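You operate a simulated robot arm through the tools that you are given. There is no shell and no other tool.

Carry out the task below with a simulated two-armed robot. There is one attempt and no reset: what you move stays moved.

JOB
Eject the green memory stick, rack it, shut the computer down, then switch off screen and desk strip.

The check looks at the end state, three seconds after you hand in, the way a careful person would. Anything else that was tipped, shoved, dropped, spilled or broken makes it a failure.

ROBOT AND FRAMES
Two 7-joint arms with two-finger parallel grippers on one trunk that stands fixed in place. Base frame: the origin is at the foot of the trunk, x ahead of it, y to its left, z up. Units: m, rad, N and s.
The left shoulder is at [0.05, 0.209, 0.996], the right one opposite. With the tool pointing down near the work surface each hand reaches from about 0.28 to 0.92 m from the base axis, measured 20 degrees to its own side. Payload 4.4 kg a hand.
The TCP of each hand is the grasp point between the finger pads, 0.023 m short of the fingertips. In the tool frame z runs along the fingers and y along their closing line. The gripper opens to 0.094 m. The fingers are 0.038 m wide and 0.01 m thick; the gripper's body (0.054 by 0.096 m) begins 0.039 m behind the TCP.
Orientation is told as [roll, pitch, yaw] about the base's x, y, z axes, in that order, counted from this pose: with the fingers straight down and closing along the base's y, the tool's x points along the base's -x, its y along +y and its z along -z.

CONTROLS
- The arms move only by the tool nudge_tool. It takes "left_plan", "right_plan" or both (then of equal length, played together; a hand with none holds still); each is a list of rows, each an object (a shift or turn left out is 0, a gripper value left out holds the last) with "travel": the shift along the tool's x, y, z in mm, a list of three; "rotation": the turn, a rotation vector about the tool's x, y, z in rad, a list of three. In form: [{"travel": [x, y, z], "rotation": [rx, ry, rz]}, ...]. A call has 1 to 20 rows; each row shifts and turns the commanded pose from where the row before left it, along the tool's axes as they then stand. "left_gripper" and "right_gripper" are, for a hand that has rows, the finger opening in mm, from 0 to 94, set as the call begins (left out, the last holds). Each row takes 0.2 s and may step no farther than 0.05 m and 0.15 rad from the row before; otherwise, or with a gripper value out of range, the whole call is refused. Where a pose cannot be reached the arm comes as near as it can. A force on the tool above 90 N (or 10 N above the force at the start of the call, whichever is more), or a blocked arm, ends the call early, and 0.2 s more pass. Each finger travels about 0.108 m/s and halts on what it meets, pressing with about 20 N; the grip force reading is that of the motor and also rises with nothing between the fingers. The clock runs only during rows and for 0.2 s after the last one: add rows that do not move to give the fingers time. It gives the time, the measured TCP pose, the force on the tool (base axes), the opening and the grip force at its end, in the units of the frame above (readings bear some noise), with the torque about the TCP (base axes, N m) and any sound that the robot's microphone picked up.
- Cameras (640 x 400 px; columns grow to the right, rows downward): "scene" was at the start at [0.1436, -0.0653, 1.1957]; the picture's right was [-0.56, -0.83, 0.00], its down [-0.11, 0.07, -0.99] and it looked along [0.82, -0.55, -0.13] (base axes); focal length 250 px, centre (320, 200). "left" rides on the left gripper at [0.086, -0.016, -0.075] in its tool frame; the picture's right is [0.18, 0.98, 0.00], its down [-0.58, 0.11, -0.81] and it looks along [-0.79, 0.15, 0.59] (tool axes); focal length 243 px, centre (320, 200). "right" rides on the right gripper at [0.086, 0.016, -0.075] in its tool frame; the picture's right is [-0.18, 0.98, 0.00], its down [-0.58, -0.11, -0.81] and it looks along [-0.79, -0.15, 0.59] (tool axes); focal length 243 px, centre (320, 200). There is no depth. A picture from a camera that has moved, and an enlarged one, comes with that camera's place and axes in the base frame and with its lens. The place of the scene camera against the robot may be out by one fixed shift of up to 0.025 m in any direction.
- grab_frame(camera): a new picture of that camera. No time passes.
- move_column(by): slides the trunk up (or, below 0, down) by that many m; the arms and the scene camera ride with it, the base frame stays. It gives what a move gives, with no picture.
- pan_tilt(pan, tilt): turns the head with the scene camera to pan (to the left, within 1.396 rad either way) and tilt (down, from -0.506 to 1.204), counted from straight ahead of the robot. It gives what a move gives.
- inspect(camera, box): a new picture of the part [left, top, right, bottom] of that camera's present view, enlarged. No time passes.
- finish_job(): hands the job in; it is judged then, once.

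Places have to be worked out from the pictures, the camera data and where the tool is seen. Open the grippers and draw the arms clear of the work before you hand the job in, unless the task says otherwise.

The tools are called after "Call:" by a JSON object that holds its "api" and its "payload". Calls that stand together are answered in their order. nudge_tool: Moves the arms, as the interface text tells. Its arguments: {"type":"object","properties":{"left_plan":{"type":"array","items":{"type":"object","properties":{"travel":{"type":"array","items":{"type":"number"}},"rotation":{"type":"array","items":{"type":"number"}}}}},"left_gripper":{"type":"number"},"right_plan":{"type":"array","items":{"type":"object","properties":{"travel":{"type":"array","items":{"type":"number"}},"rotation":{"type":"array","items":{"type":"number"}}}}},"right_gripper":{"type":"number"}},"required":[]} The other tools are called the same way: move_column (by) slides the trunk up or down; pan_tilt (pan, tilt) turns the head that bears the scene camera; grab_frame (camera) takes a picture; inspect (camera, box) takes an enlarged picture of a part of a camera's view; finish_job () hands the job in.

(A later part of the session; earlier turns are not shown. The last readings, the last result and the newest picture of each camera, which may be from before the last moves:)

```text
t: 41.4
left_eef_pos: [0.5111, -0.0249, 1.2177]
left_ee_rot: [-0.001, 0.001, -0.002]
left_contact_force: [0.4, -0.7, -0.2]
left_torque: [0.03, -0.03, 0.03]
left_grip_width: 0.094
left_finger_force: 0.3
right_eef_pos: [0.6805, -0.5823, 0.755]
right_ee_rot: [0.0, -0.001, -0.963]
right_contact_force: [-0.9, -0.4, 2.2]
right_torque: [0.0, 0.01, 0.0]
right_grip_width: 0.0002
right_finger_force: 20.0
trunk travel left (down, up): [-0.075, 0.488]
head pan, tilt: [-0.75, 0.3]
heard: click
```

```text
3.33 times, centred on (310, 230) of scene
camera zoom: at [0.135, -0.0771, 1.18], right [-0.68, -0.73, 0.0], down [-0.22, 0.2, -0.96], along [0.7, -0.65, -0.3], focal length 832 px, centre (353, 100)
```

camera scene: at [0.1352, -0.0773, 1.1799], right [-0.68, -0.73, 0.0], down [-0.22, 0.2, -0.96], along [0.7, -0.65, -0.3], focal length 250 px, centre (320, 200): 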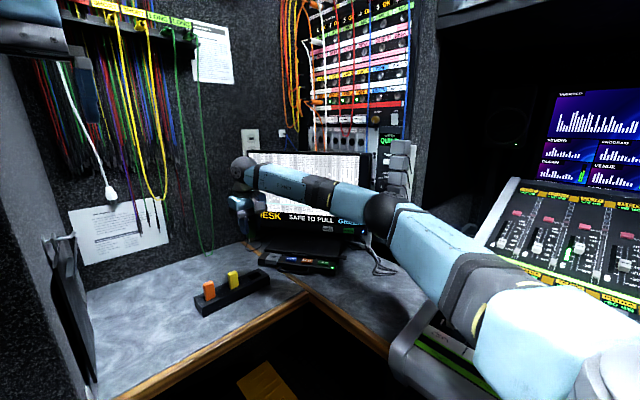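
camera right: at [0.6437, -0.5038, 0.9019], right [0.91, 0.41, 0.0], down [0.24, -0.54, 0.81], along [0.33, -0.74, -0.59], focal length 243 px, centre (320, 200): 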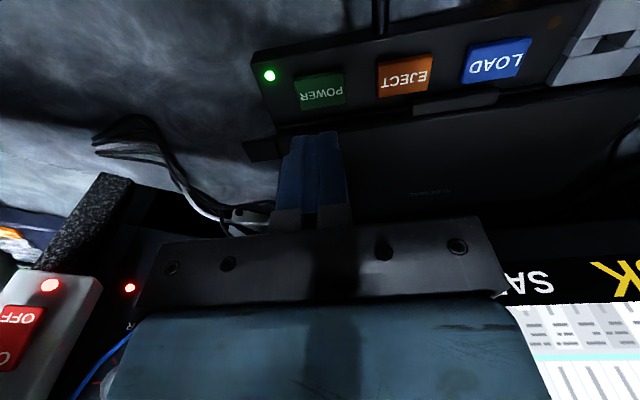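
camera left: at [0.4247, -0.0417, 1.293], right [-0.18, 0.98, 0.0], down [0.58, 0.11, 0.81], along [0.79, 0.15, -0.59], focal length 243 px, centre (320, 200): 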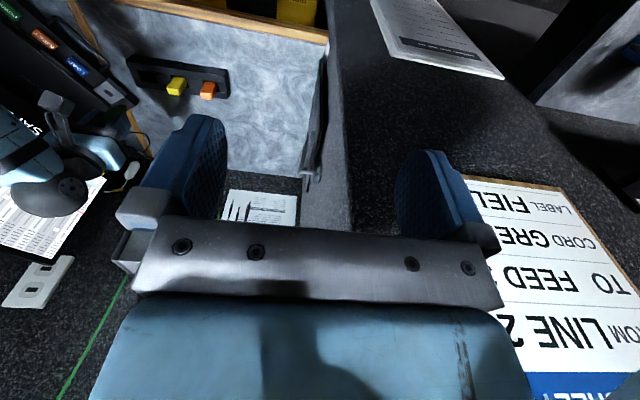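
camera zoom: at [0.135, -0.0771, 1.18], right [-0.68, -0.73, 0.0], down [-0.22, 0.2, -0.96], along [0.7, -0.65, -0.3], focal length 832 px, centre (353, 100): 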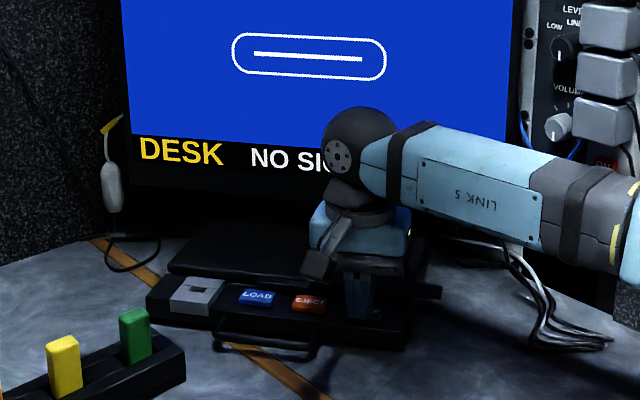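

Click: the screen shows "NO SIGNAL" and the deck LED went out. I release the button at once, lift and recheck.

Call:
{"api": "nudge_tool", "payload": {"right_plan": [{"travel": [0, 0, -15]}, {"travel": [0, 0, -40]}, {"travel": [30, 0, -35]}, {"travel": [40, 0, -25]}, {"travel": [40, 0, -25]}, {"travel": [0, 0, 0]}]}}

Call:
{"api": "grab_frame", "payload": {"camera": "right"}}

Call:
{"api": "inspect", "payload": {"camera": "scene", "box": [230, 130, 430, 290]}}

```text
t: 42.8
left_eef_pos: [0.5112, -0.0248, 1.2185]
left_ee_rot: [0.001, -0.001, 0.001]
left_contact_force: [0.5, 0.2, 0.1]
left_torque: [0.01, -0.01, -0.01]
left_grip_width: 0.0939
left_finger_force: 0.0
right_eef_pos: [0.6179, -0.4935, 0.89]
right_ee_rot: [-0.002, 0.001, -0.962]
right_contact_force: [-0.3, -0.4, 0.4]
right_torque: [0.0, -0.01, 0.03]
right_grip_width: 0.0
right_finger_force: 20.0
trunk travel left (down, up): [-0.075, 0.488]
head pan, tilt: [-0.75, 0.3]
```

```text
taken
camera right: at [0.5822, -0.4139, 0.9655], right [0.91, 0.41, 0.0], down [0.24, -0.54, 0.81], along [0.33, -0.74, -0.59], focal length 243 px, centre (320, 200)
```

right: 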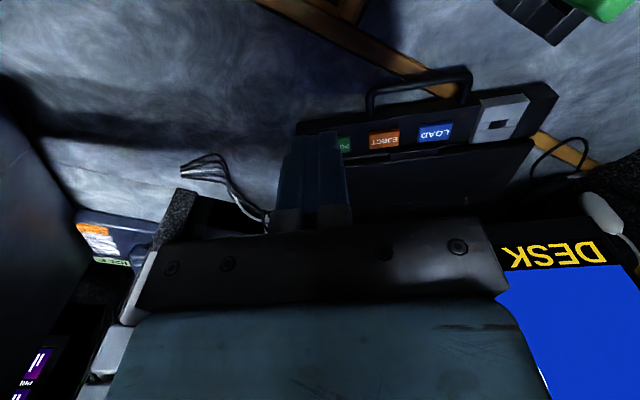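

```text
2.50 times, centred on (330, 210) of scene
camera zoom: at [0.1353, -0.0775, 1.1799], right [-0.68, -0.73, 0.0], down [-0.22, 0.2, -0.96], along [0.7, -0.65, -0.3], focal length 624 px, centre (295, 175)
```

zoom: 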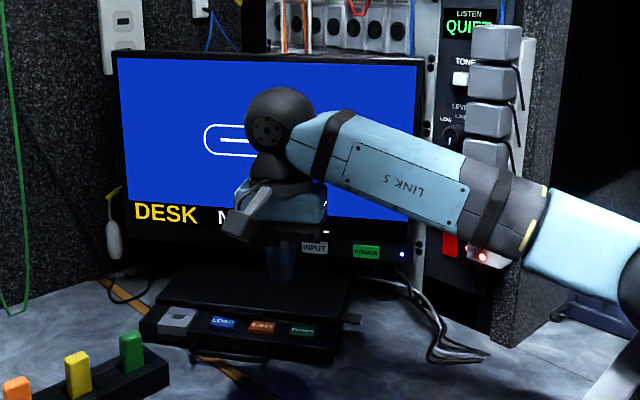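

The deck LED is off and the screen shows NO SIGNAL. Next, to localise the screen's POWER button and the strip rocker, I shift closer and tilt the tool forward 40° so the hand camera looks horizontally at them.

Call:
{"api": "nudge_tool", "payload": {"right_plan": [{"travel": [-40, 5, 11]}, {"travel": [-40, 5, 11]}, {"rotation": [0, -0.14, 0]}, {"rotation": [0, -0.14, 0]}, {"rotation": [0, -0.14, 0]}, {"rotation": [0, -0.14, 0]}, {"rotation": [0, -0.14, 0]}, {"travel": [0, 0, 0]}]}}

Call:
{"api": "grab_frame", "payload": {"camera": "right"}}

Call:
{"api": "grab_frame", "payload": {"camera": "scene"}}

```text
t: 44.6
left_eef_pos: [0.5102, -0.0238, 1.2193]
left_ee_rot: [-0.001, -0.001, -0.002]
left_contact_force: [0.5, -0.1, 0.0]
left_torque: [0.03, 0.01, 0.01]
left_grip_width: 0.094
left_finger_force: 0.0
right_eef_pos: [0.6712, -0.5526, 0.8725]
right_ee_rot: [0.0, -0.702, -0.961]
right_contact_force: [-0.1, 0.0, -0.7]
right_torque: [-0.03, -0.04, 0.02]
right_grip_width: 0.0002
right_finger_force: 19.8
trunk travel left (down, up): [-0.075, 0.488]
head pan, tilt: [-0.75, 0.3]
```

```text
taken
camera right: at [0.6189, -0.4495, 0.8732], right [0.89, 0.45, 0.12], down [-0.13, 0.0, 0.99], along [0.44, -0.89, 0.06], focal length 243 px, centre (320, 200)
```

right: 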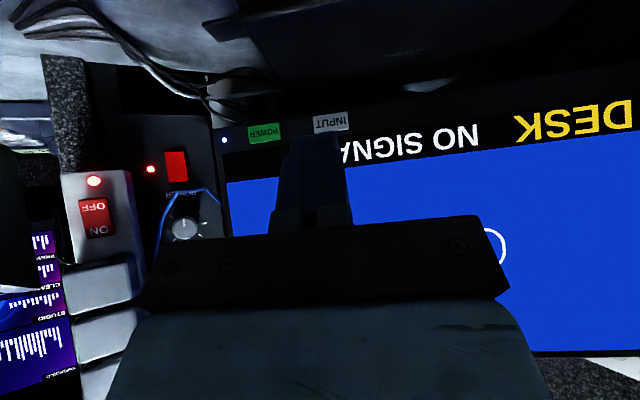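

```text
taken
camera scene: at [0.1351, -0.0773, 1.18], right [-0.68, -0.73, 0.0], down [-0.22, 0.2, -0.96], along [0.7, -0.65, -0.3], focal length 250 px, centre (320, 200)
```

scene: 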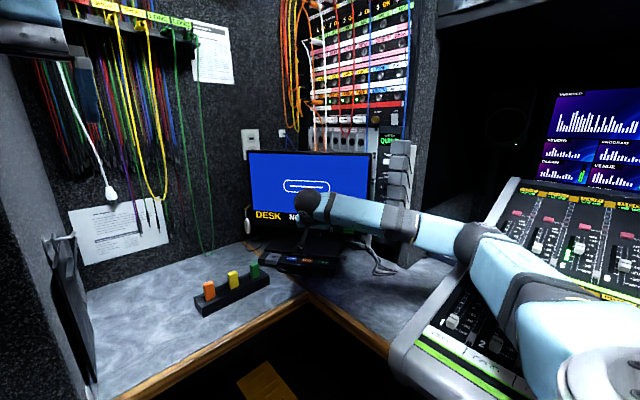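

Excellent view. Screen POWER re-triangulated ≈(0.700,-0.743,0.800); strip lamp ≈(0.527,-0.780,0.839). I zoom on both.

Call:
{"api": "inspect", "payload": {"camera": "right", "box": [40, 130, 230, 290]}}

Call:
{"api": "inspect", "payload": {"camera": "right", "box": [210, 90, 370, 190]}}

Call:
{"api": "inspect", "payload": {"camera": "scene", "box": [300, 120, 440, 280]}}

```text
2.50 times, centred on (135, 210) of right
camera zoom: at [0.6189, -0.4495, 0.8732], right [0.89, 0.45, 0.12], down [-0.13, 0.0, 0.99], along [0.44, -0.89, 0.06], focal length 606 px, centre (782, 175)
```

zoom: 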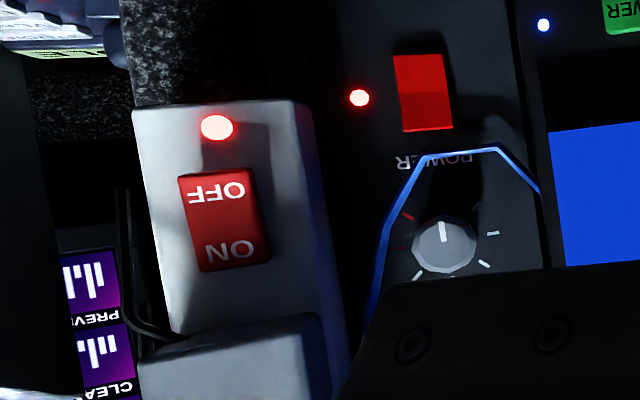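

```text
4.00 times, centred on (290, 140) of right
camera zoom: at [0.6189, -0.4495, 0.8732], right [0.89, 0.45, 0.12], down [-0.13, 0.0, 0.99], along [0.44, -0.89, 0.06], focal length 970 px, centre (440, 440)
```

zoom: 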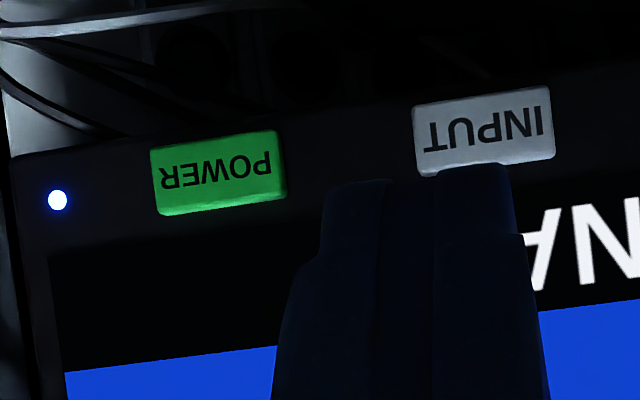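

```text
2.50 times, centred on (370, 200) of scene
camera zoom: at [0.1351, -0.0773, 1.18], right [-0.68, -0.73, 0.0], down [-0.22, 0.2, -0.96], along [0.7, -0.65, -0.3], focal length 624 px, centre (195, 200)
```

zoom: 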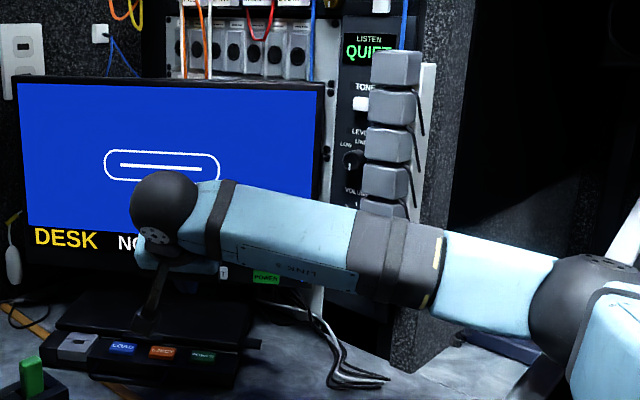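

POWER on the screen protrudes and is about 39×17 mm. I shift sideways to be in line with it, then lower to a standoff 5 cm in front.

Call:
{"api": "nudge_tool", "payload": {"right_plan": [{"travel": [0, -42.7, 0]}, {"travel": [0, -42.7, 0]}, {"travel": [-9.5, 0, 37]}, {"travel": [0, 0, 0]}]}}

Call:
{"api": "grab_frame", "payload": {"camera": "right"}}

Call:
{"api": "grab_frame", "payload": {"camera": "scene"}}

```text
t: 45.6
left_eef_pos: [0.5105, -0.0241, 1.2194]
left_ee_rot: [-0.001, 0.0, 0.0]
left_contact_force: [0.3, 0.4, 0.2]
left_torque: [0.02, -0.01, 0.02]
left_grip_width: 0.0938
left_finger_force: 0.0
right_eef_pos: [0.6168, -0.6288, 0.8494]
right_ee_rot: [0.0, -0.702, -0.962]
right_contact_force: [0.1, 0.2, 0.8]
right_torque: [0.01, 0.0, -0.01]
right_grip_width: 0.0004
right_finger_force: 20.3
trunk travel left (down, up): [-0.075, 0.488]
head pan, tilt: [-0.75, 0.3]
```

```text
taken
camera right: at [0.5654, -0.5271, 0.8513], right [0.89, 0.45, 0.12], down [-0.13, 0.0, 0.99], along [0.44, -0.89, 0.06], focal length 243 px, centre (320, 200)
```

right: 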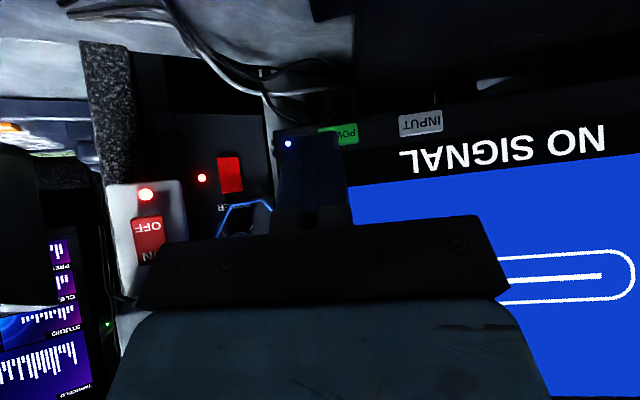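

```text
taken
camera scene: at [0.1348, -0.0769, 1.1801], right [-0.68, -0.73, 0.0], down [-0.22, 0.2, -0.96], along [0.7, -0.65, -0.3], focal length 250 px, centre (320, 200)
```

scene: 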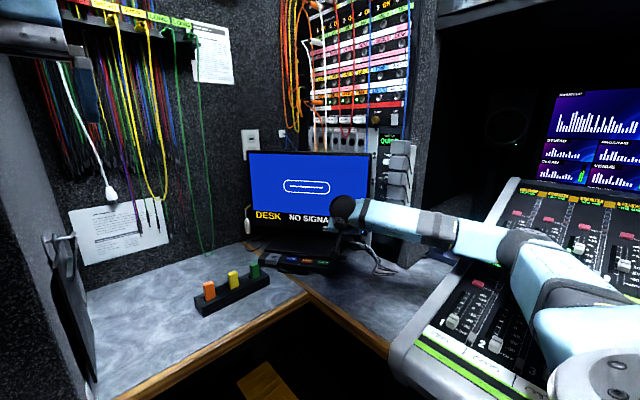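

Before going lower I check the elbow's clearance over the mixing console from another head angle.

Call:
{"api": "pan_tilt", "payload": {"pan": -1.2, "tilt": 0.5}}

Call:
{"api": "grab_frame", "payload": {"camera": "scene"}}

```text
t: 46.5
left_eef_pos: [0.5097, -0.0251, 1.218]
left_ee_rot: [0.001, 0.0, 0.0]
left_contact_force: [0.0, -0.6, 0.5]
left_torque: [0.0, -0.03, -0.04]
left_grip_width: 0.0943
left_finger_force: 0.1
right_eef_pos: [0.6187, -0.629, 0.8481]
right_ee_rot: [0.0, -0.7, -0.96]
right_contact_force: [0.4, 0.9, 0.5]
right_torque: [0.05, 0.0, -0.01]
right_grip_width: 0.0001
right_finger_force: 19.6
trunk travel left (down, up): [-0.075, 0.488]
head pan, tilt: [-1.201, 0.499]
```

```text
taken
camera scene: at [0.0999, -0.0985, 1.1616], right [-0.93, -0.36, 0.0], down [-0.17, 0.45, -0.88], along [0.32, -0.82, -0.48], focal length 250 px, centre (320, 200)
```

scene: 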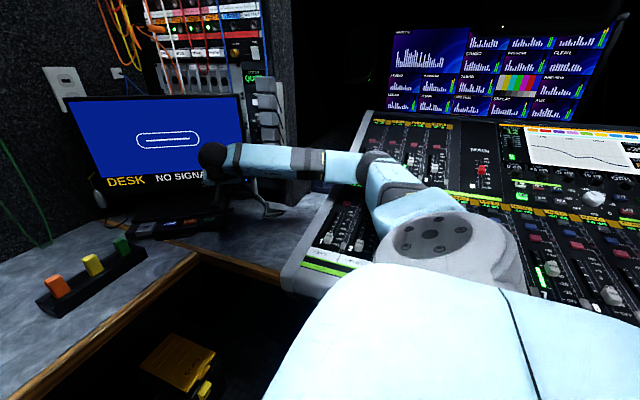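

Clearance of elbow seems adequate (~9 cm). Button confirmed at ≈(0.701,-0.741,0.801). I move to the standoff 5 cm in front.

Call:
{"api": "pan_tilt", "payload": {"pan": -0.75, "tilt": 0.3}}

Call:
{"api": "nudge_tool", "payload": {"right_plan": [{"travel": [-6.2, 2, 24]}, {"travel": [-6.2, 2, 24]}, {"travel": [-6.2, 0, 23.2]}, {"travel": [0, 0, 0]}]}}

Call:
{"api": "grab_frame", "payload": {"camera": "right"}}

Call:
{"api": "inspect", "payload": {"camera": "scene", "box": [240, 150, 460, 290]}}

```text
t: 47.4
left_eef_pos: [0.5104, -0.0241, 1.2184]
left_ee_rot: [0.001, -0.001, 0.0]
left_contact_force: [-0.7, -0.2, 0.4]
left_torque: [0.0, -0.03, 0.02]
left_grip_width: 0.0941
left_finger_force: 0.2
right_eef_pos: [0.618, -0.6289, 0.8483]
right_ee_rot: [-0.001, -0.699, -0.963]
right_contact_force: [-0.2, 0.3, 0.0]
right_torque: [-0.02, -0.01, 0.02]
right_grip_width: 0.0003
right_finger_force: 20.0
trunk travel left (down, up): [-0.075, 0.488]
head pan, tilt: [-0.75, 0.3]
```

```text
t: 48.4
left_eef_pos: [0.5104, -0.0244, 1.2175]
left_ee_rot: [0.0, 0.001, -0.001]
left_contact_force: [-0.4, -0.1, -0.3]
left_torque: [0.0, 0.04, 0.0]
left_grip_width: 0.0944
left_finger_force: 0.0
right_eef_pos: [0.6558, -0.6739, 0.8065]
right_ee_rot: [-0.001, -0.702, -0.96]
right_contact_force: [0.0, -0.3, -0.8]
right_torque: [0.0, 0.02, 0.05]
right_grip_width: 0.0001
right_finger_force: 19.4
trunk travel left (down, up): [-0.075, 0.488]
head pan, tilt: [-0.75, 0.3]
```

```text
taken
camera right: at [0.6042, -0.5713, 0.8084], right [0.89, 0.45, 0.12], down [-0.13, 0.0, 0.99], along [0.44, -0.89, 0.06], focal length 243 px, centre (320, 200)
```

right: 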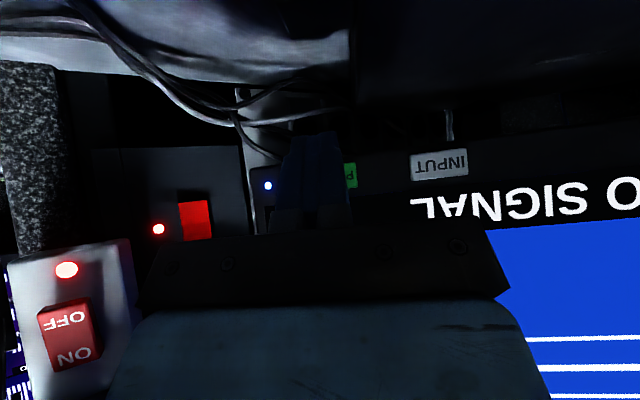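

```text
2.86 times, centred on (350, 220) of scene
camera zoom: at [0.135, -0.0771, 1.18], right [-0.68, -0.73, 0.0], down [-0.22, 0.2, -0.96], along [0.7, -0.65, -0.3], focal length 713 px, centre (234, 143)
```

zoom: 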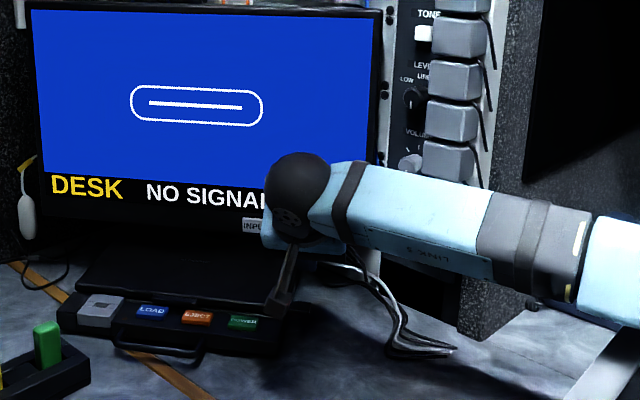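

The projection says the tip edge will meet the button centre within ~1 mm. Advance 40 mm along the approach, then small steps.

Call:
{"api": "nudge_tool", "payload": {"right_plan": [{"travel": [-15.3, 0, 12.9]}, {"travel": [-11.5, 0, 9.7]}, {"travel": [-3.8, 0, 3.2]}, {"travel": [0, 0, 0]}]}}

Call:
{"api": "grab_frame", "payload": {"camera": "right"}}

```text
t: 49.4
left_eef_pos: [0.5094, -0.0253, 1.2176]
left_ee_rot: [0.0, 0.0, 0.0]
left_contact_force: [-0.3, -0.1, -0.9]
left_torque: [0.0, -0.01, -0.01]
left_grip_width: 0.094
left_finger_force: 0.0
right_eef_pos: [0.6785, -0.7075, 0.8069]
right_ee_rot: [0.0, -0.699, -0.96]
right_contact_force: [-0.5, -0.7, -0.3]
right_torque: [0.0, 0.01, 0.0]
right_grip_width: 0.0
right_finger_force: 20.7
trunk travel left (down, up): [-0.075, 0.488]
head pan, tilt: [-0.75, 0.3]
```

```text
taken
camera right: at [0.6271, -0.6044, 0.8088], right [0.89, 0.45, 0.12], down [-0.13, 0.0, 0.99], along [0.44, -0.89, 0.06], focal length 243 px, centre (320, 200)
```

right: 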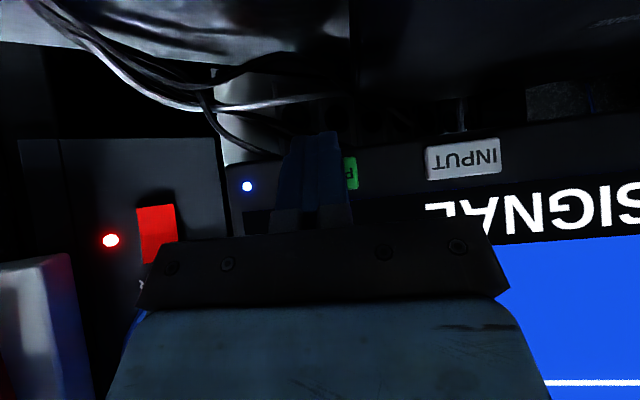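

Button is behind the fingertip as intended. Now 2 mm steps.

Call:
{"api": "nudge_tool", "payload": {"right_plan": [{"travel": [-1.53, 0, 1.29]}, {"travel": [-1.53, 0, 1.29]}, {"travel": [0, 0, 0]}]}}

Call:
{"api": "nudge_tool", "payload": {"right_plan": [{"travel": [-1.53, 0, 1.29]}, {"travel": [0, 0, 0]}]}}

Call:
{"api": "nudge_tool", "payload": {"right_plan": [{"travel": [-1.53, 0, 1.29]}, {"travel": [0, 0, 0]}]}}

```text
t: 50.2
left_eef_pos: [0.5107, -0.0253, 1.2184]
left_ee_rot: [0.0, 0.0, 0.001]
left_contact_force: [-0.7, 0.4, 0.0]
left_torque: [0.02, 0.0, 0.0]
left_grip_width: 0.0939
left_finger_force: 0.0
right_eef_pos: [0.6822, -0.7106, 0.8072]
right_ee_rot: [-0.001, -0.698, -0.96]
right_contact_force: [-0.2, -0.2, 0.9]
right_torque: [-0.01, 0.02, 0.01]
right_grip_width: 0.0001
right_finger_force: 20.2
trunk travel left (down, up): [-0.075, 0.488]
head pan, tilt: [-0.75, 0.3]
```

```text
t: 50.8
left_eef_pos: [0.5114, -0.0253, 1.2174]
left_ee_rot: [-0.001, 0.001, -0.002]
left_contact_force: [-0.5, -0.3, 0.0]
left_torque: [0.01, -0.01, -0.01]
left_grip_width: 0.0939
left_finger_force: 0.0
right_eef_pos: [0.6825, -0.7108, 0.808]
right_ee_rot: [-0.002, -0.7, -0.963]
right_contact_force: [-1.2, 0.6, 0.8]
right_torque: [-0.02, -0.02, 0.02]
right_grip_width: 0.0
right_finger_force: 19.6
trunk travel left (down, up): [-0.075, 0.488]
head pan, tilt: [-0.75, 0.3]
```

```text
t: 51.4
left_eef_pos: [0.5114, -0.0248, 1.218]
left_ee_rot: [0.0, 0.0, 0.0]
left_contact_force: [-0.6, 0.2, -0.7]
left_torque: [-0.01, -0.02, 0.0]
left_grip_width: 0.0939
left_finger_force: 0.0
right_eef_pos: [0.6839, -0.7134, 0.8064]
right_ee_rot: [-0.001, -0.7, -0.96]
right_contact_force: [-1.8, 0.0, 0.3]
right_torque: [0.02, -0.01, 0.0]
right_grip_width: 0.0
right_finger_force: 20.1
trunk travel left (down, up): [-0.075, 0.488]
head pan, tilt: [-0.75, 0.3]
heard: click
```

Click heard. I retract straight back and check the screen.

Call:
{"api": "nudge_tool", "payload": {"right_plan": [{"travel": [7.6, 0, -6.4]}, {"travel": [23, 0, -19.3]}, {"travel": [23, 0, -19.3]}, {"travel": [0, 0, -40]}, {"travel": [0, 0, 0]}]}}

Call:
{"api": "grab_frame", "payload": {"camera": "right"}}

Call:
{"api": "grab_frame", "payload": {"camera": "scene"}}

```text
t: 52.6
left_eef_pos: [0.5115, -0.025, 1.218]
left_ee_rot: [-0.001, 0.001, 0.001]
left_contact_force: [-0.2, -0.2, 0.2]
left_torque: [-0.04, 0.02, -0.02]
left_grip_width: 0.0943
left_finger_force: 0.1
right_eef_pos: [0.629, -0.6347, 0.8362]
right_ee_rot: [0.0, -0.7, -0.962]
right_contact_force: [-0.2, 0.1, 0.6]
right_torque: [-0.01, 0.02, 0.0]
right_grip_width: 0.0
right_finger_force: 19.6
trunk travel left (down, up): [-0.075, 0.488]
head pan, tilt: [-0.75, 0.3]
```

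```text
taken
camera right: at [0.5755, -0.5321, 0.839], right [0.89, 0.45, 0.12], down [-0.13, 0.0, 0.99], along [0.44, -0.89, 0.06], focal length 243 px, centre (320, 200)
```

right: 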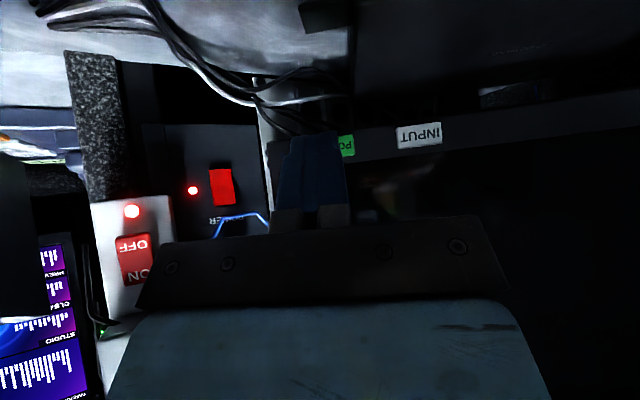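

```text
taken
camera scene: at [0.1354, -0.0777, 1.1798], right [-0.68, -0.73, 0.0], down [-0.22, 0.2, -0.96], along [0.7, -0.65, -0.3], focal length 250 px, centre (320, 200)
```

scene: 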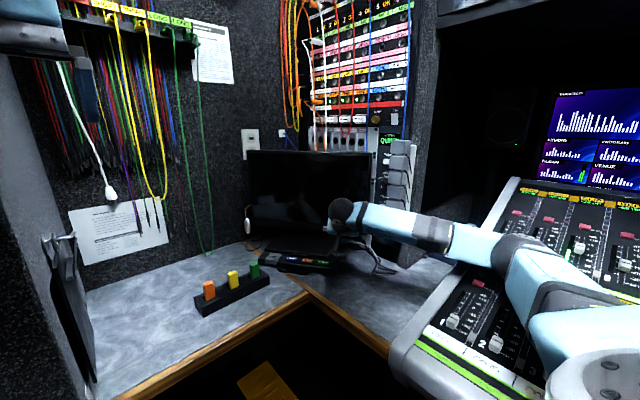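

The screen is off. Now the strip rocker: zoom from this new position.

Call:
{"api": "inspect", "payload": {"camera": "right", "box": [60, 130, 280, 310]}}

Call:
{"api": "inspect", "payload": {"camera": "right", "box": [80, 180, 190, 300]}}

```text
2.22 times, centred on (170, 220) of right
camera zoom: at [0.5755, -0.5321, 0.839], right [0.89, 0.45, 0.12], down [-0.13, 0.0, 0.99], along [0.44, -0.89, 0.06], focal length 539 px, centre (653, 156)
```

zoom: 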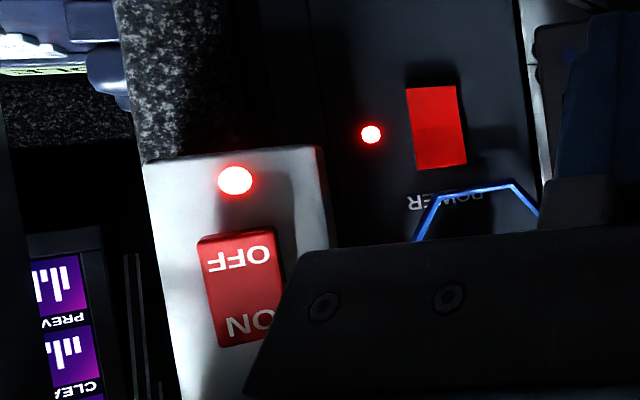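

```text
3.33 times, centred on (135, 240) of right
camera zoom: at [0.5755, -0.5321, 0.839], right [0.89, 0.45, 0.12], down [-0.13, 0.0, 0.99], along [0.44, -0.89, 0.06], focal length 809 px, centre (937, 67)
```

zoom: 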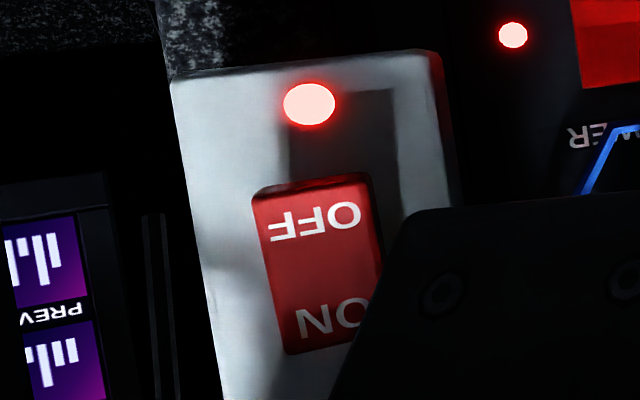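

The strip faces +y (bottom corners at (0.502,-0.778,0.832) and (0.552,-0.778,0.831)); the rocker spans z≈0.862–0.901 at x≈0.524 with OFF at the lower end, currently proud. I retreat and yaw the hand to point along −y.

Call:
{"api": "nudge_tool", "payload": {"right_plan": [{"travel": [10, 0, -34.6]}, {"travel": [10, 0, -34.6]}, {"rotation": [0.0785, 0, 0.0932]}, {"rotation": [0.0785, 0, 0.0932]}, {"rotation": [0.0785, 0, 0.0932]}, {"rotation": [0.0785, 0, 0.0932]}, {"rotation": [0.0785, 0, 0.0932]}, {"travel": [0, 0, 0]}]}}

Call:
{"api": "grab_frame", "payload": {"camera": "right"}}

Call:
{"api": "grab_frame", "payload": {"camera": "scene"}}

```text
t: 54.4
left_eef_pos: [0.511, -0.0252, 1.2178]
left_ee_rot: [0.0, 0.0, 0.001]
left_contact_force: [0.4, 0.0, -0.1]
left_torque: [-0.02, -0.01, -0.02]
left_grip_width: 0.0941
left_finger_force: 0.1
right_eef_pos: [0.5962, -0.5863, 0.8766]
right_ee_rot: [0.0, -0.702, -1.569]
right_contact_force: [0.2, -0.8, 0.6]
right_torque: [-0.01, -0.03, 0.0]
right_grip_width: 0.0
right_finger_force: 19.7
trunk travel left (down, up): [-0.075, 0.488]
head pan, tilt: [-0.75, 0.3]
```

```text
taken
camera right: at [0.6115, -0.4723, 0.8791], right [0.98, -0.14, 0.12], down [-0.11, 0.08, 0.99], along [-0.15, -0.99, 0.06], focal length 243 px, centre (320, 200)
```

right: 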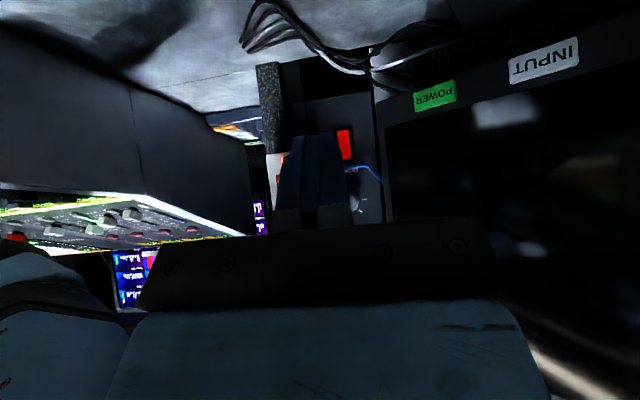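

```text
taken
camera scene: at [0.1354, -0.0776, 1.1799], right [-0.68, -0.73, 0.0], down [-0.22, 0.2, -0.96], along [0.7, -0.65, -0.3], focal length 250 px, centre (320, 200)
```

scene: 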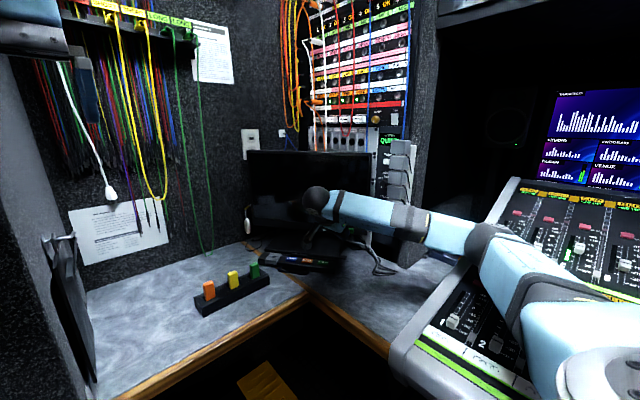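

Orientation reached without contact. I check the elbow/console clearance from the head again before tilting further.

Call:
{"api": "pan_tilt", "payload": {"pan": -1.3, "tilt": 0.35}}

Call:
{"api": "grab_frame", "payload": {"camera": "scene"}}

Call:
{"api": "inspect", "payload": {"camera": "scene", "box": [180, 100, 460, 280]}}

Call:
{"api": "inspect", "payload": {"camera": "right", "box": [0, 20, 280, 320]}}

```text
t: 55.4
left_eef_pos: [0.5108, -0.0239, 1.2182]
left_ee_rot: [0.001, -0.002, 0.001]
left_contact_force: [0.3, -0.2, 0.5]
left_torque: [0.0, -0.03, -0.01]
left_grip_width: 0.0938
left_finger_force: 0.1
right_eef_pos: [0.5941, -0.5851, 0.8774]
right_ee_rot: [0.0, -0.699, -1.57]
right_contact_force: [0.4, 0.4, -0.4]
right_torque: [-0.01, -0.01, -0.03]
right_grip_width: 0.0
right_finger_force: 20.0
trunk travel left (down, up): [-0.075, 0.488]
head pan, tilt: [-1.3, 0.351]
```

```text
taken
camera scene: at [0.0918, -0.1033, 1.1752], right [-0.96, -0.27, 0.0], down [-0.09, 0.33, -0.94], along [0.25, -0.9, -0.34], focal length 250 px, centre (320, 200)
```

scene: 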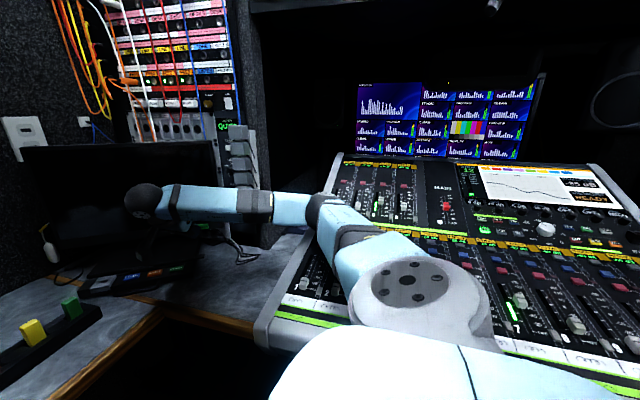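

```text
2.22 times, centred on (320, 190) of scene
camera zoom: at [0.0918, -0.1033, 1.1752], right [-0.96, -0.27, 0.0], down [-0.09, 0.33, -0.94], along [0.25, -0.9, -0.34], focal length 555 px, centre (320, 222)
```

zoom: 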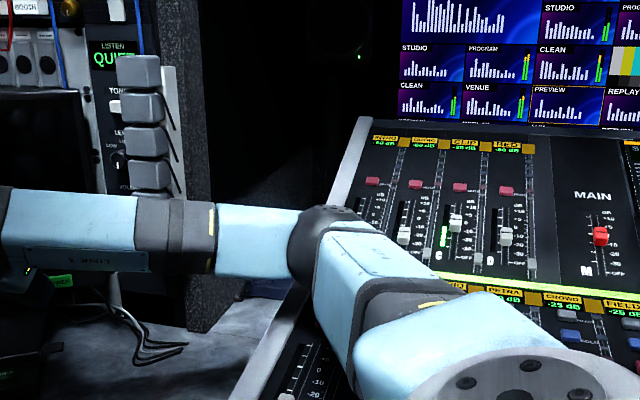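

```text
1.33 times, centred on (140, 170) of right
camera zoom: at [0.6112, -0.472, 0.8795], right [0.98, -0.14, 0.12], down [-0.11, 0.08, 0.99], along [-0.15, -0.99, 0.06], focal length 324 px, centre (560, 240)
```

zoom: 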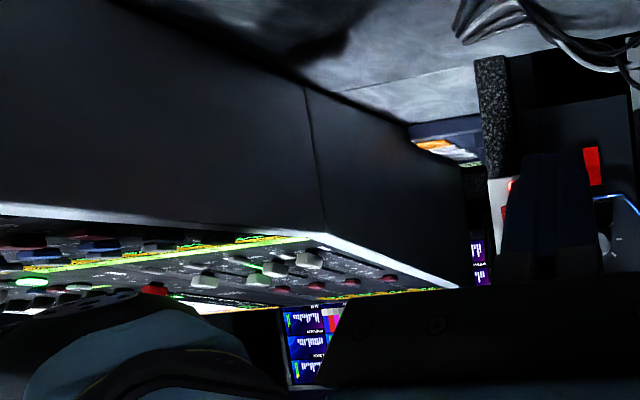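

Elbow is about (0.245,-0.647,0.94), only ~4 cm above the console. For margin I raise the trunk 8 cm (both hands are in free space) before bringing the hand to the strip.

Call:
{"api": "move_column", "payload": {"by": 0.08}}

Call:
{"api": "grab_frame", "payload": {"camera": "scene"}}

Call:
{"api": "grab_frame", "payload": {"camera": "left"}}

```text
t: 56.5
left_eef_pos: [0.5109, -0.0255, 1.2977]
left_ee_rot: [0.001, -0.002, -0.001]
left_contact_force: [0.1, -1.4, 0.5]
left_torque: [-0.03, -0.01, -0.03]
left_grip_width: 0.0939
left_finger_force: 0.1
right_eef_pos: [0.595, -0.5861, 0.9567]
right_ee_rot: [-0.002, -0.699, -1.568]
right_contact_force: [-0.3, -0.1, -0.8]
right_torque: [0.03, 0.02, 0.0]
right_grip_width: 0.0
right_finger_force: 20.1
trunk travel left (down, up): [-0.155, 0.408]
head pan, tilt: [-1.3, 0.351]
```

```text
taken
camera scene: at [0.0921, -0.1035, 1.2551], right [-0.96, -0.27, 0.0], down [-0.09, 0.33, -0.94], along [0.25, -0.91, -0.34], focal length 250 px, centre (320, 200)
```

scene: 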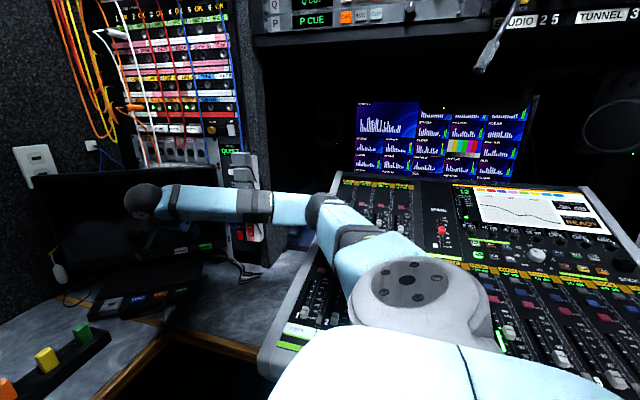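

```text
taken
camera left: at [0.425, -0.0419, 1.3727], right [-0.18, 0.98, 0.0], down [0.58, 0.11, 0.81], along [0.79, 0.15, -0.59], focal length 243 px, centre (320, 200)
```

left: 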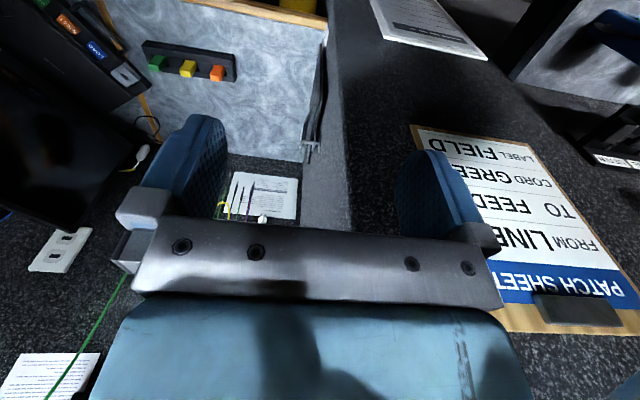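

Now tilt the tool a further 0.61 rad so the fingers are 15° below horizontal, pointing to −y.

Call:
{"api": "nudge_tool", "payload": {"right_plan": [{"rotation": [0, -0.122, 0]}, {"rotation": [0, -0.122, 0]}, {"rotation": [0, -0.122, 0]}, {"rotation": [0, -0.122, 0]}, {"rotation": [0, -0.122, 0]}, {"travel": [0, 0, 0]}]}}

Call:
{"api": "grab_frame", "payload": {"camera": "right"}}

Call:
{"api": "grab_frame", "payload": {"camera": "scene"}}

```text
t: 58.0
left_eef_pos: [0.5097, -0.0248, 1.2978]
left_ee_rot: [0.0, 0.0, 0.0]
left_contact_force: [0.6, 0.8, 0.2]
left_torque: [0.02, -0.01, -0.03]
left_grip_width: 0.0941
left_finger_force: 0.1
right_eef_pos: [0.5964, -0.5853, 0.9574]
right_ee_rot: [0.001, -1.311, -1.57]
right_contact_force: [-0.7, 0.3, -0.2]
right_torque: [-0.01, -0.02, 0.02]
right_grip_width: 0.0
right_finger_force: 19.4
trunk travel left (down, up): [-0.155, 0.408]
head pan, tilt: [-1.3, 0.351]
```

```text
taken
camera right: at [0.6118, -0.4922, 0.8939], right [0.98, -0.05, 0.18], down [-0.11, 0.63, 0.77], along [-0.15, -0.78, 0.61], focal length 243 px, centre (320, 200)
```

right: 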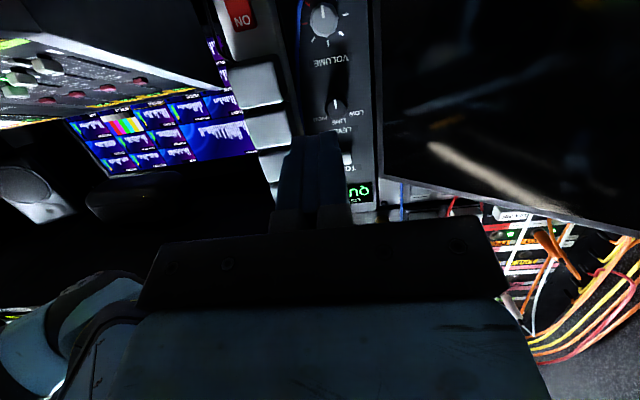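

```text
taken
camera scene: at [0.0917, -0.1037, 1.2552], right [-0.96, -0.27, 0.0], down [-0.09, 0.33, -0.94], along [0.25, -0.9, -0.34], focal length 250 px, centre (320, 200)
```

scene: 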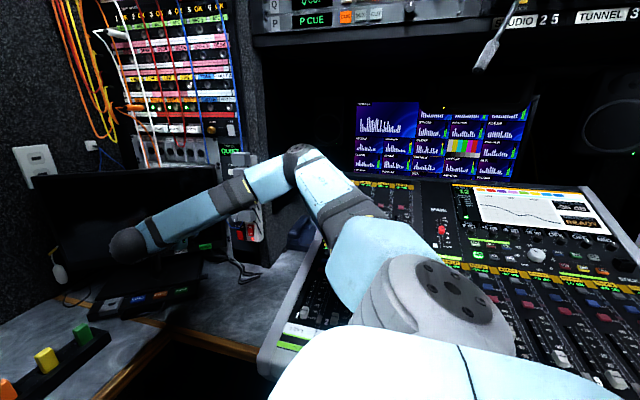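

Elbow is now high and clear. I move sideways to x≈0.524 and lower to z≈0.856 while staying back from the strip.

Call:
{"api": "nudge_tool", "payload": {"right_plan": [{"travel": [0, -36, 0]}, {"travel": [0, -36, 0]}, {"travel": [32.5, 0, 8.6]}, {"travel": [32.5, 0, 8.6]}, {"travel": [32.5, 0, 8.6]}, {"travel": [0, 0, 0]}]}}

Call:
{"api": "grab_frame", "payload": {"camera": "right"}}

Call:
{"api": "grab_frame", "payload": {"camera": "scene"}}

```text
t: 59.4
left_eef_pos: [0.5101, -0.0248, 1.2983]
left_ee_rot: [-0.001, 0.001, 0.001]
left_contact_force: [0.4, 0.1, 0.6]
left_torque: [0.01, -0.02, 0.01]
left_grip_width: 0.0938
left_finger_force: 0.0
right_eef_pos: [0.5223, -0.5869, 0.8571]
right_ee_rot: [0.001, -1.311, -1.571]
right_contact_force: [-0.6, -0.3, 0.3]
right_torque: [-0.01, -0.04, -0.03]
right_grip_width: 0.0001
right_finger_force: 19.6
trunk travel left (down, up): [-0.155, 0.408]
head pan, tilt: [-1.3, 0.351]
```

```text
taken
camera right: at [0.5386, -0.4919, 0.7918], right [0.98, -0.05, 0.18], down [-0.11, 0.63, 0.77], along [-0.15, -0.78, 0.61], focal length 243 px, centre (320, 200)
```

right: 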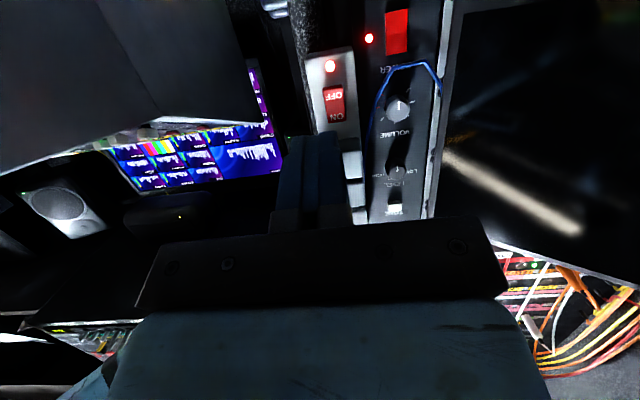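

```text
taken
camera scene: at [0.0913, -0.1029, 1.2554], right [-0.96, -0.27, 0.0], down [-0.09, 0.33, -0.94], along [0.25, -0.91, -0.34], focal length 250 px, centre (320, 200)
```

scene: 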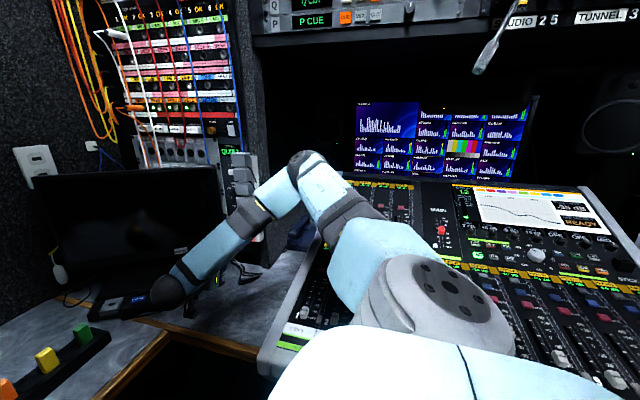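

The camera now sees the rocker clearly; I zoom to verify its position before approaching.

Call:
{"api": "inspect", "payload": {"camera": "right", "box": [280, 40, 400, 220]}}

Call:
{"api": "pan_tilt", "payload": {"pan": -0.9, "tilt": 0.4}}

Call:
{"api": "grab_frame", "payload": {"camera": "scene"}}

```text
2.22 times, centred on (340, 130) of right
camera zoom: at [0.5386, -0.4919, 0.7918], right [0.98, -0.05, 0.18], down [-0.11, 0.63, 0.77], along [-0.15, -0.78, 0.61], focal length 539 px, centre (276, 356)
```

zoom: 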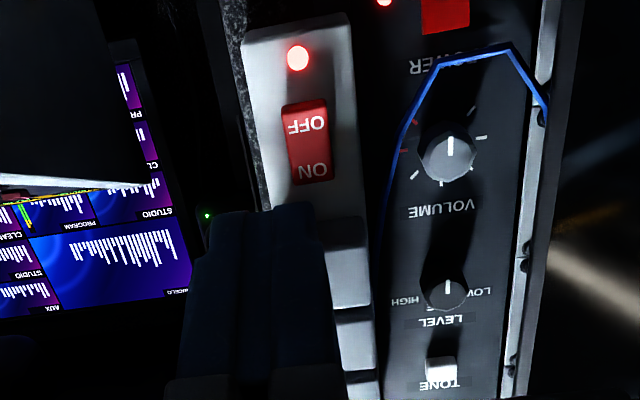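

```text
t: 60.2
left_eef_pos: [0.5103, -0.0242, 1.2976]
left_ee_rot: [0.0, 0.001, -0.001]
left_contact_force: [0.7, -0.1, 0.5]
left_torque: [-0.02, -0.02, -0.02]
left_grip_width: 0.094
left_finger_force: 0.1
right_eef_pos: [0.5235, -0.5858, 0.8547]
right_ee_rot: [-0.002, -1.311, -1.57]
right_contact_force: [0.2, -0.2, 0.3]
right_torque: [0.01, -0.01, -0.02]
right_grip_width: 0.0003
right_finger_force: 19.5
trunk travel left (down, up): [-0.155, 0.408]
head pan, tilt: [-0.901, 0.4]
```

```text
taken
camera scene: at [0.1243, -0.0862, 1.2507], right [-0.78, -0.62, 0.0], down [-0.24, 0.31, -0.92], along [0.57, -0.72, -0.39], focal length 250 px, centre (320, 200)
```

scene: 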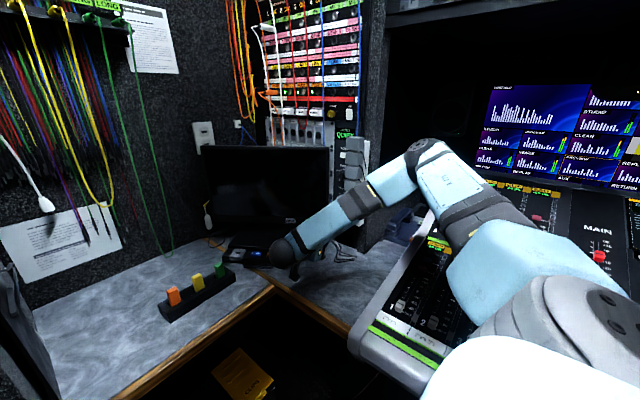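

Rocker confirmed: OFF end at (0.526,-0.772,0.860), ON end z≈0.901; lowest plug's underside z≈0.92, so the hand passes below it. I advance 135 mm toward it.

Call:
{"api": "nudge_tool", "payload": {"right_plan": [{"travel": [-10.3, 2.5, 38.7]}, {"travel": [-10.3, 0, 38.7]}, {"travel": [-10.3, 0, 38.7]}, {"travel": [-3.9, 0, 14.5]}, {"travel": [0, 0, 0]}]}}

Call:
{"api": "grab_frame", "payload": {"camera": "right"}}

Call:
{"api": "inspect", "payload": {"camera": "scene", "box": [240, 120, 420, 280]}}

```text
t: 61.4
left_eef_pos: [0.5102, -0.0252, 1.2982]
left_ee_rot: [0.0, 0.0, 0.0]
left_contact_force: [-0.4, -0.4, 0.3]
left_torque: [0.01, -0.01, 0.03]
left_grip_width: 0.0938
left_finger_force: 0.0
right_eef_pos: [0.5259, -0.7237, 0.8564]
right_ee_rot: [-0.003, -1.31, -1.569]
right_contact_force: [0.5, 0.8, 0.8]
right_torque: [0.0, 0.0, -0.01]
right_grip_width: 0.0001
right_finger_force: 19.7
trunk travel left (down, up): [-0.155, 0.408]
head pan, tilt: [-0.901, 0.4]
```

```text
taken
camera right: at [0.5419, -0.6291, 0.791], right [0.98, -0.05, 0.18], down [-0.11, 0.63, 0.77], along [-0.15, -0.78, 0.61], focal length 243 px, centre (320, 200)
```

right: 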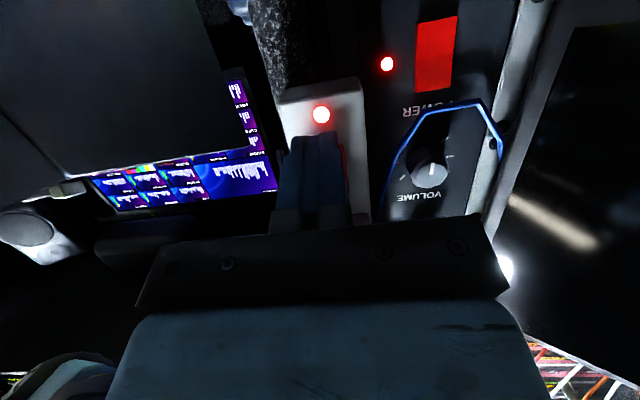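

```text
2.50 times, centred on (330, 200) of scene
camera zoom: at [0.1244, -0.0863, 1.2507], right [-0.78, -0.62, 0.0], down [-0.24, 0.31, -0.92], along [0.57, -0.72, -0.39], focal length 624 px, centre (295, 200)
```

zoom: 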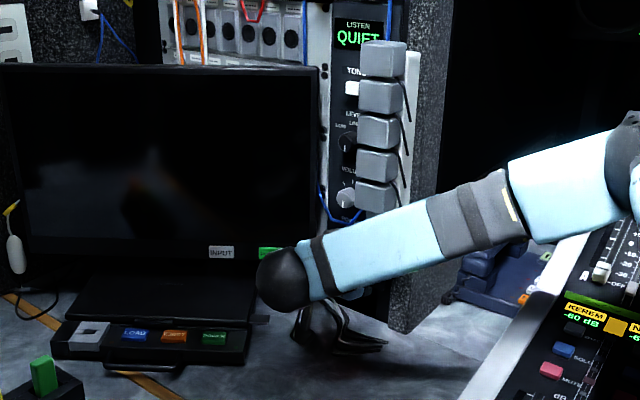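

About 20 mm remain. Advance 12 mm then 2 mm steps.

Call:
{"api": "nudge_tool", "payload": {"right_plan": [{"travel": [-2.05, 0, 7.7]}, {"travel": [-1.03, 0, 3.9]}, {"travel": [0, 0, 0]}]}}

Call:
{"api": "nudge_tool", "payload": {"right_plan": [{"travel": [-0.51, 0, 1.93]}, {"travel": [-0.51, 0, 1.93]}, {"travel": [0, 0, 0]}]}}

Call:
{"api": "grab_frame", "payload": {"camera": "right"}}

```text
t: 62.2
left_eef_pos: [0.5102, -0.0251, 1.2975]
left_ee_rot: [0.001, -0.001, 0.001]
left_contact_force: [0.4, 0.2, 0.0]
left_torque: [-0.01, -0.02, -0.02]
left_grip_width: 0.0942
left_finger_force: 0.0
right_eef_pos: [0.5249, -0.7339, 0.8551]
right_ee_rot: [-0.003, -1.31, -1.568]
right_contact_force: [-0.5, -0.8, 0.5]
right_torque: [-0.01, 0.01, -0.03]
right_grip_width: 0.0
right_finger_force: 20.3
trunk travel left (down, up): [-0.155, 0.408]
head pan, tilt: [-0.901, 0.4]
```

```text
t: 63.0
left_eef_pos: [0.51, -0.0248, 1.2963]
left_ee_rot: [0.0, 0.0, 0.0]
left_contact_force: [-0.6, -0.6, 0.6]
left_torque: [0.0, 0.03, -0.01]
left_grip_width: 0.0941
left_finger_force: 0.1
right_eef_pos: [0.5262, -0.737, 0.856]
right_ee_rot: [-0.001, -1.31, -1.568]
right_contact_force: [-0.7, -0.6, 0.1]
right_torque: [0.0, 0.02, 0.01]
right_grip_width: 0.0
right_finger_force: 20.5
trunk travel left (down, up): [-0.155, 0.408]
head pan, tilt: [-0.901, 0.4]
```

```text
taken
camera right: at [0.5417, -0.6429, 0.792], right [0.98, -0.05, 0.18], down [-0.11, 0.63, 0.77], along [-0.15, -0.78, 0.61], focal length 243 px, centre (320, 200)
```

right: 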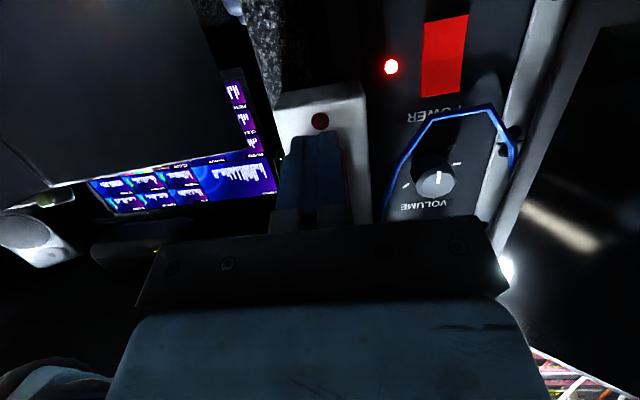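

The strip's lamp has gone dark while the neighbouring panel's stays lit. I back off and verify the rocker's state.

Call:
{"api": "nudge_tool", "payload": {"right_plan": [{"travel": [2.05, 0, -7.7]}, {"travel": [10.3, 0, -38.7]}, {"travel": [10.3, 0, -38.7]}, {"travel": [10.3, 0, -38.7]}, {"travel": [0, 0, 0]}]}}

Call:
{"api": "grab_frame", "payload": {"camera": "right"}}

Call:
{"api": "inspect", "payload": {"camera": "right", "box": [280, 40, 400, 160]}}

Call:
{"api": "grab_frame", "payload": {"camera": "scene"}}

```text
t: 64.2
left_eef_pos: [0.5103, -0.0259, 1.2978]
left_ee_rot: [0.001, -0.001, 0.0]
left_contact_force: [-0.1, -0.3, 0.5]
left_torque: [0.02, 0.01, -0.01]
left_grip_width: 0.094
left_finger_force: 0.1
right_eef_pos: [0.526, -0.6088, 0.8535]
right_ee_rot: [-0.003, -1.309, -1.57]
right_contact_force: [0.1, -0.8, -0.5]
right_torque: [-0.02, -0.01, 0.0]
right_grip_width: 0.0
right_finger_force: 20.2
trunk travel left (down, up): [-0.155, 0.408]
head pan, tilt: [-0.901, 0.4]
```

```text
taken
camera right: at [0.5416, -0.5146, 0.7899], right [0.98, -0.05, 0.18], down [-0.11, 0.63, 0.77], along [-0.15, -0.78, 0.61], focal length 243 px, centre (320, 200)
```

right: 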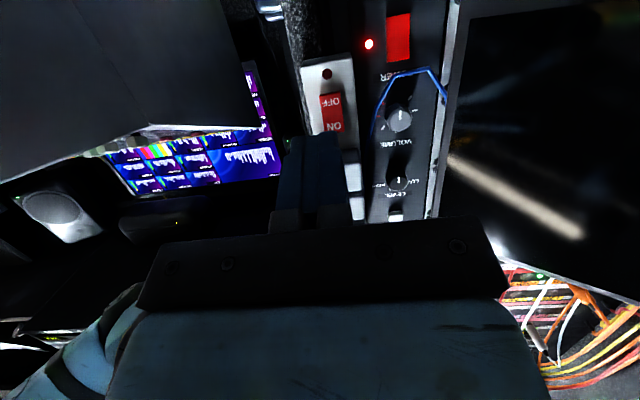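

```text
3.33 times, centred on (340, 100) of right
camera zoom: at [0.5416, -0.5146, 0.7899], right [0.98, -0.05, 0.18], down [-0.11, 0.63, 0.77], along [-0.15, -0.78, 0.61], focal length 809 px, centre (253, 533)
```

zoom: 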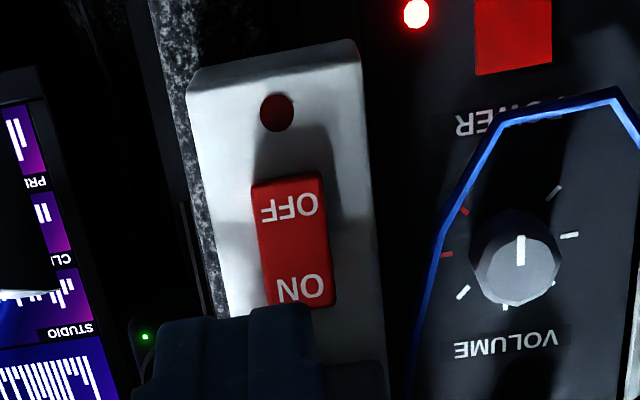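

```text
taken
camera scene: at [0.1241, -0.0875, 1.2506], right [-0.78, -0.62, 0.0], down [-0.24, 0.31, -0.92], along [0.57, -0.72, -0.39], focal length 250 px, centre (320, 200)
```

scene: 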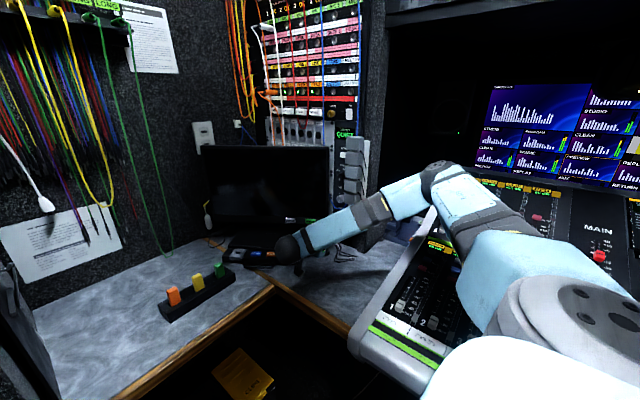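

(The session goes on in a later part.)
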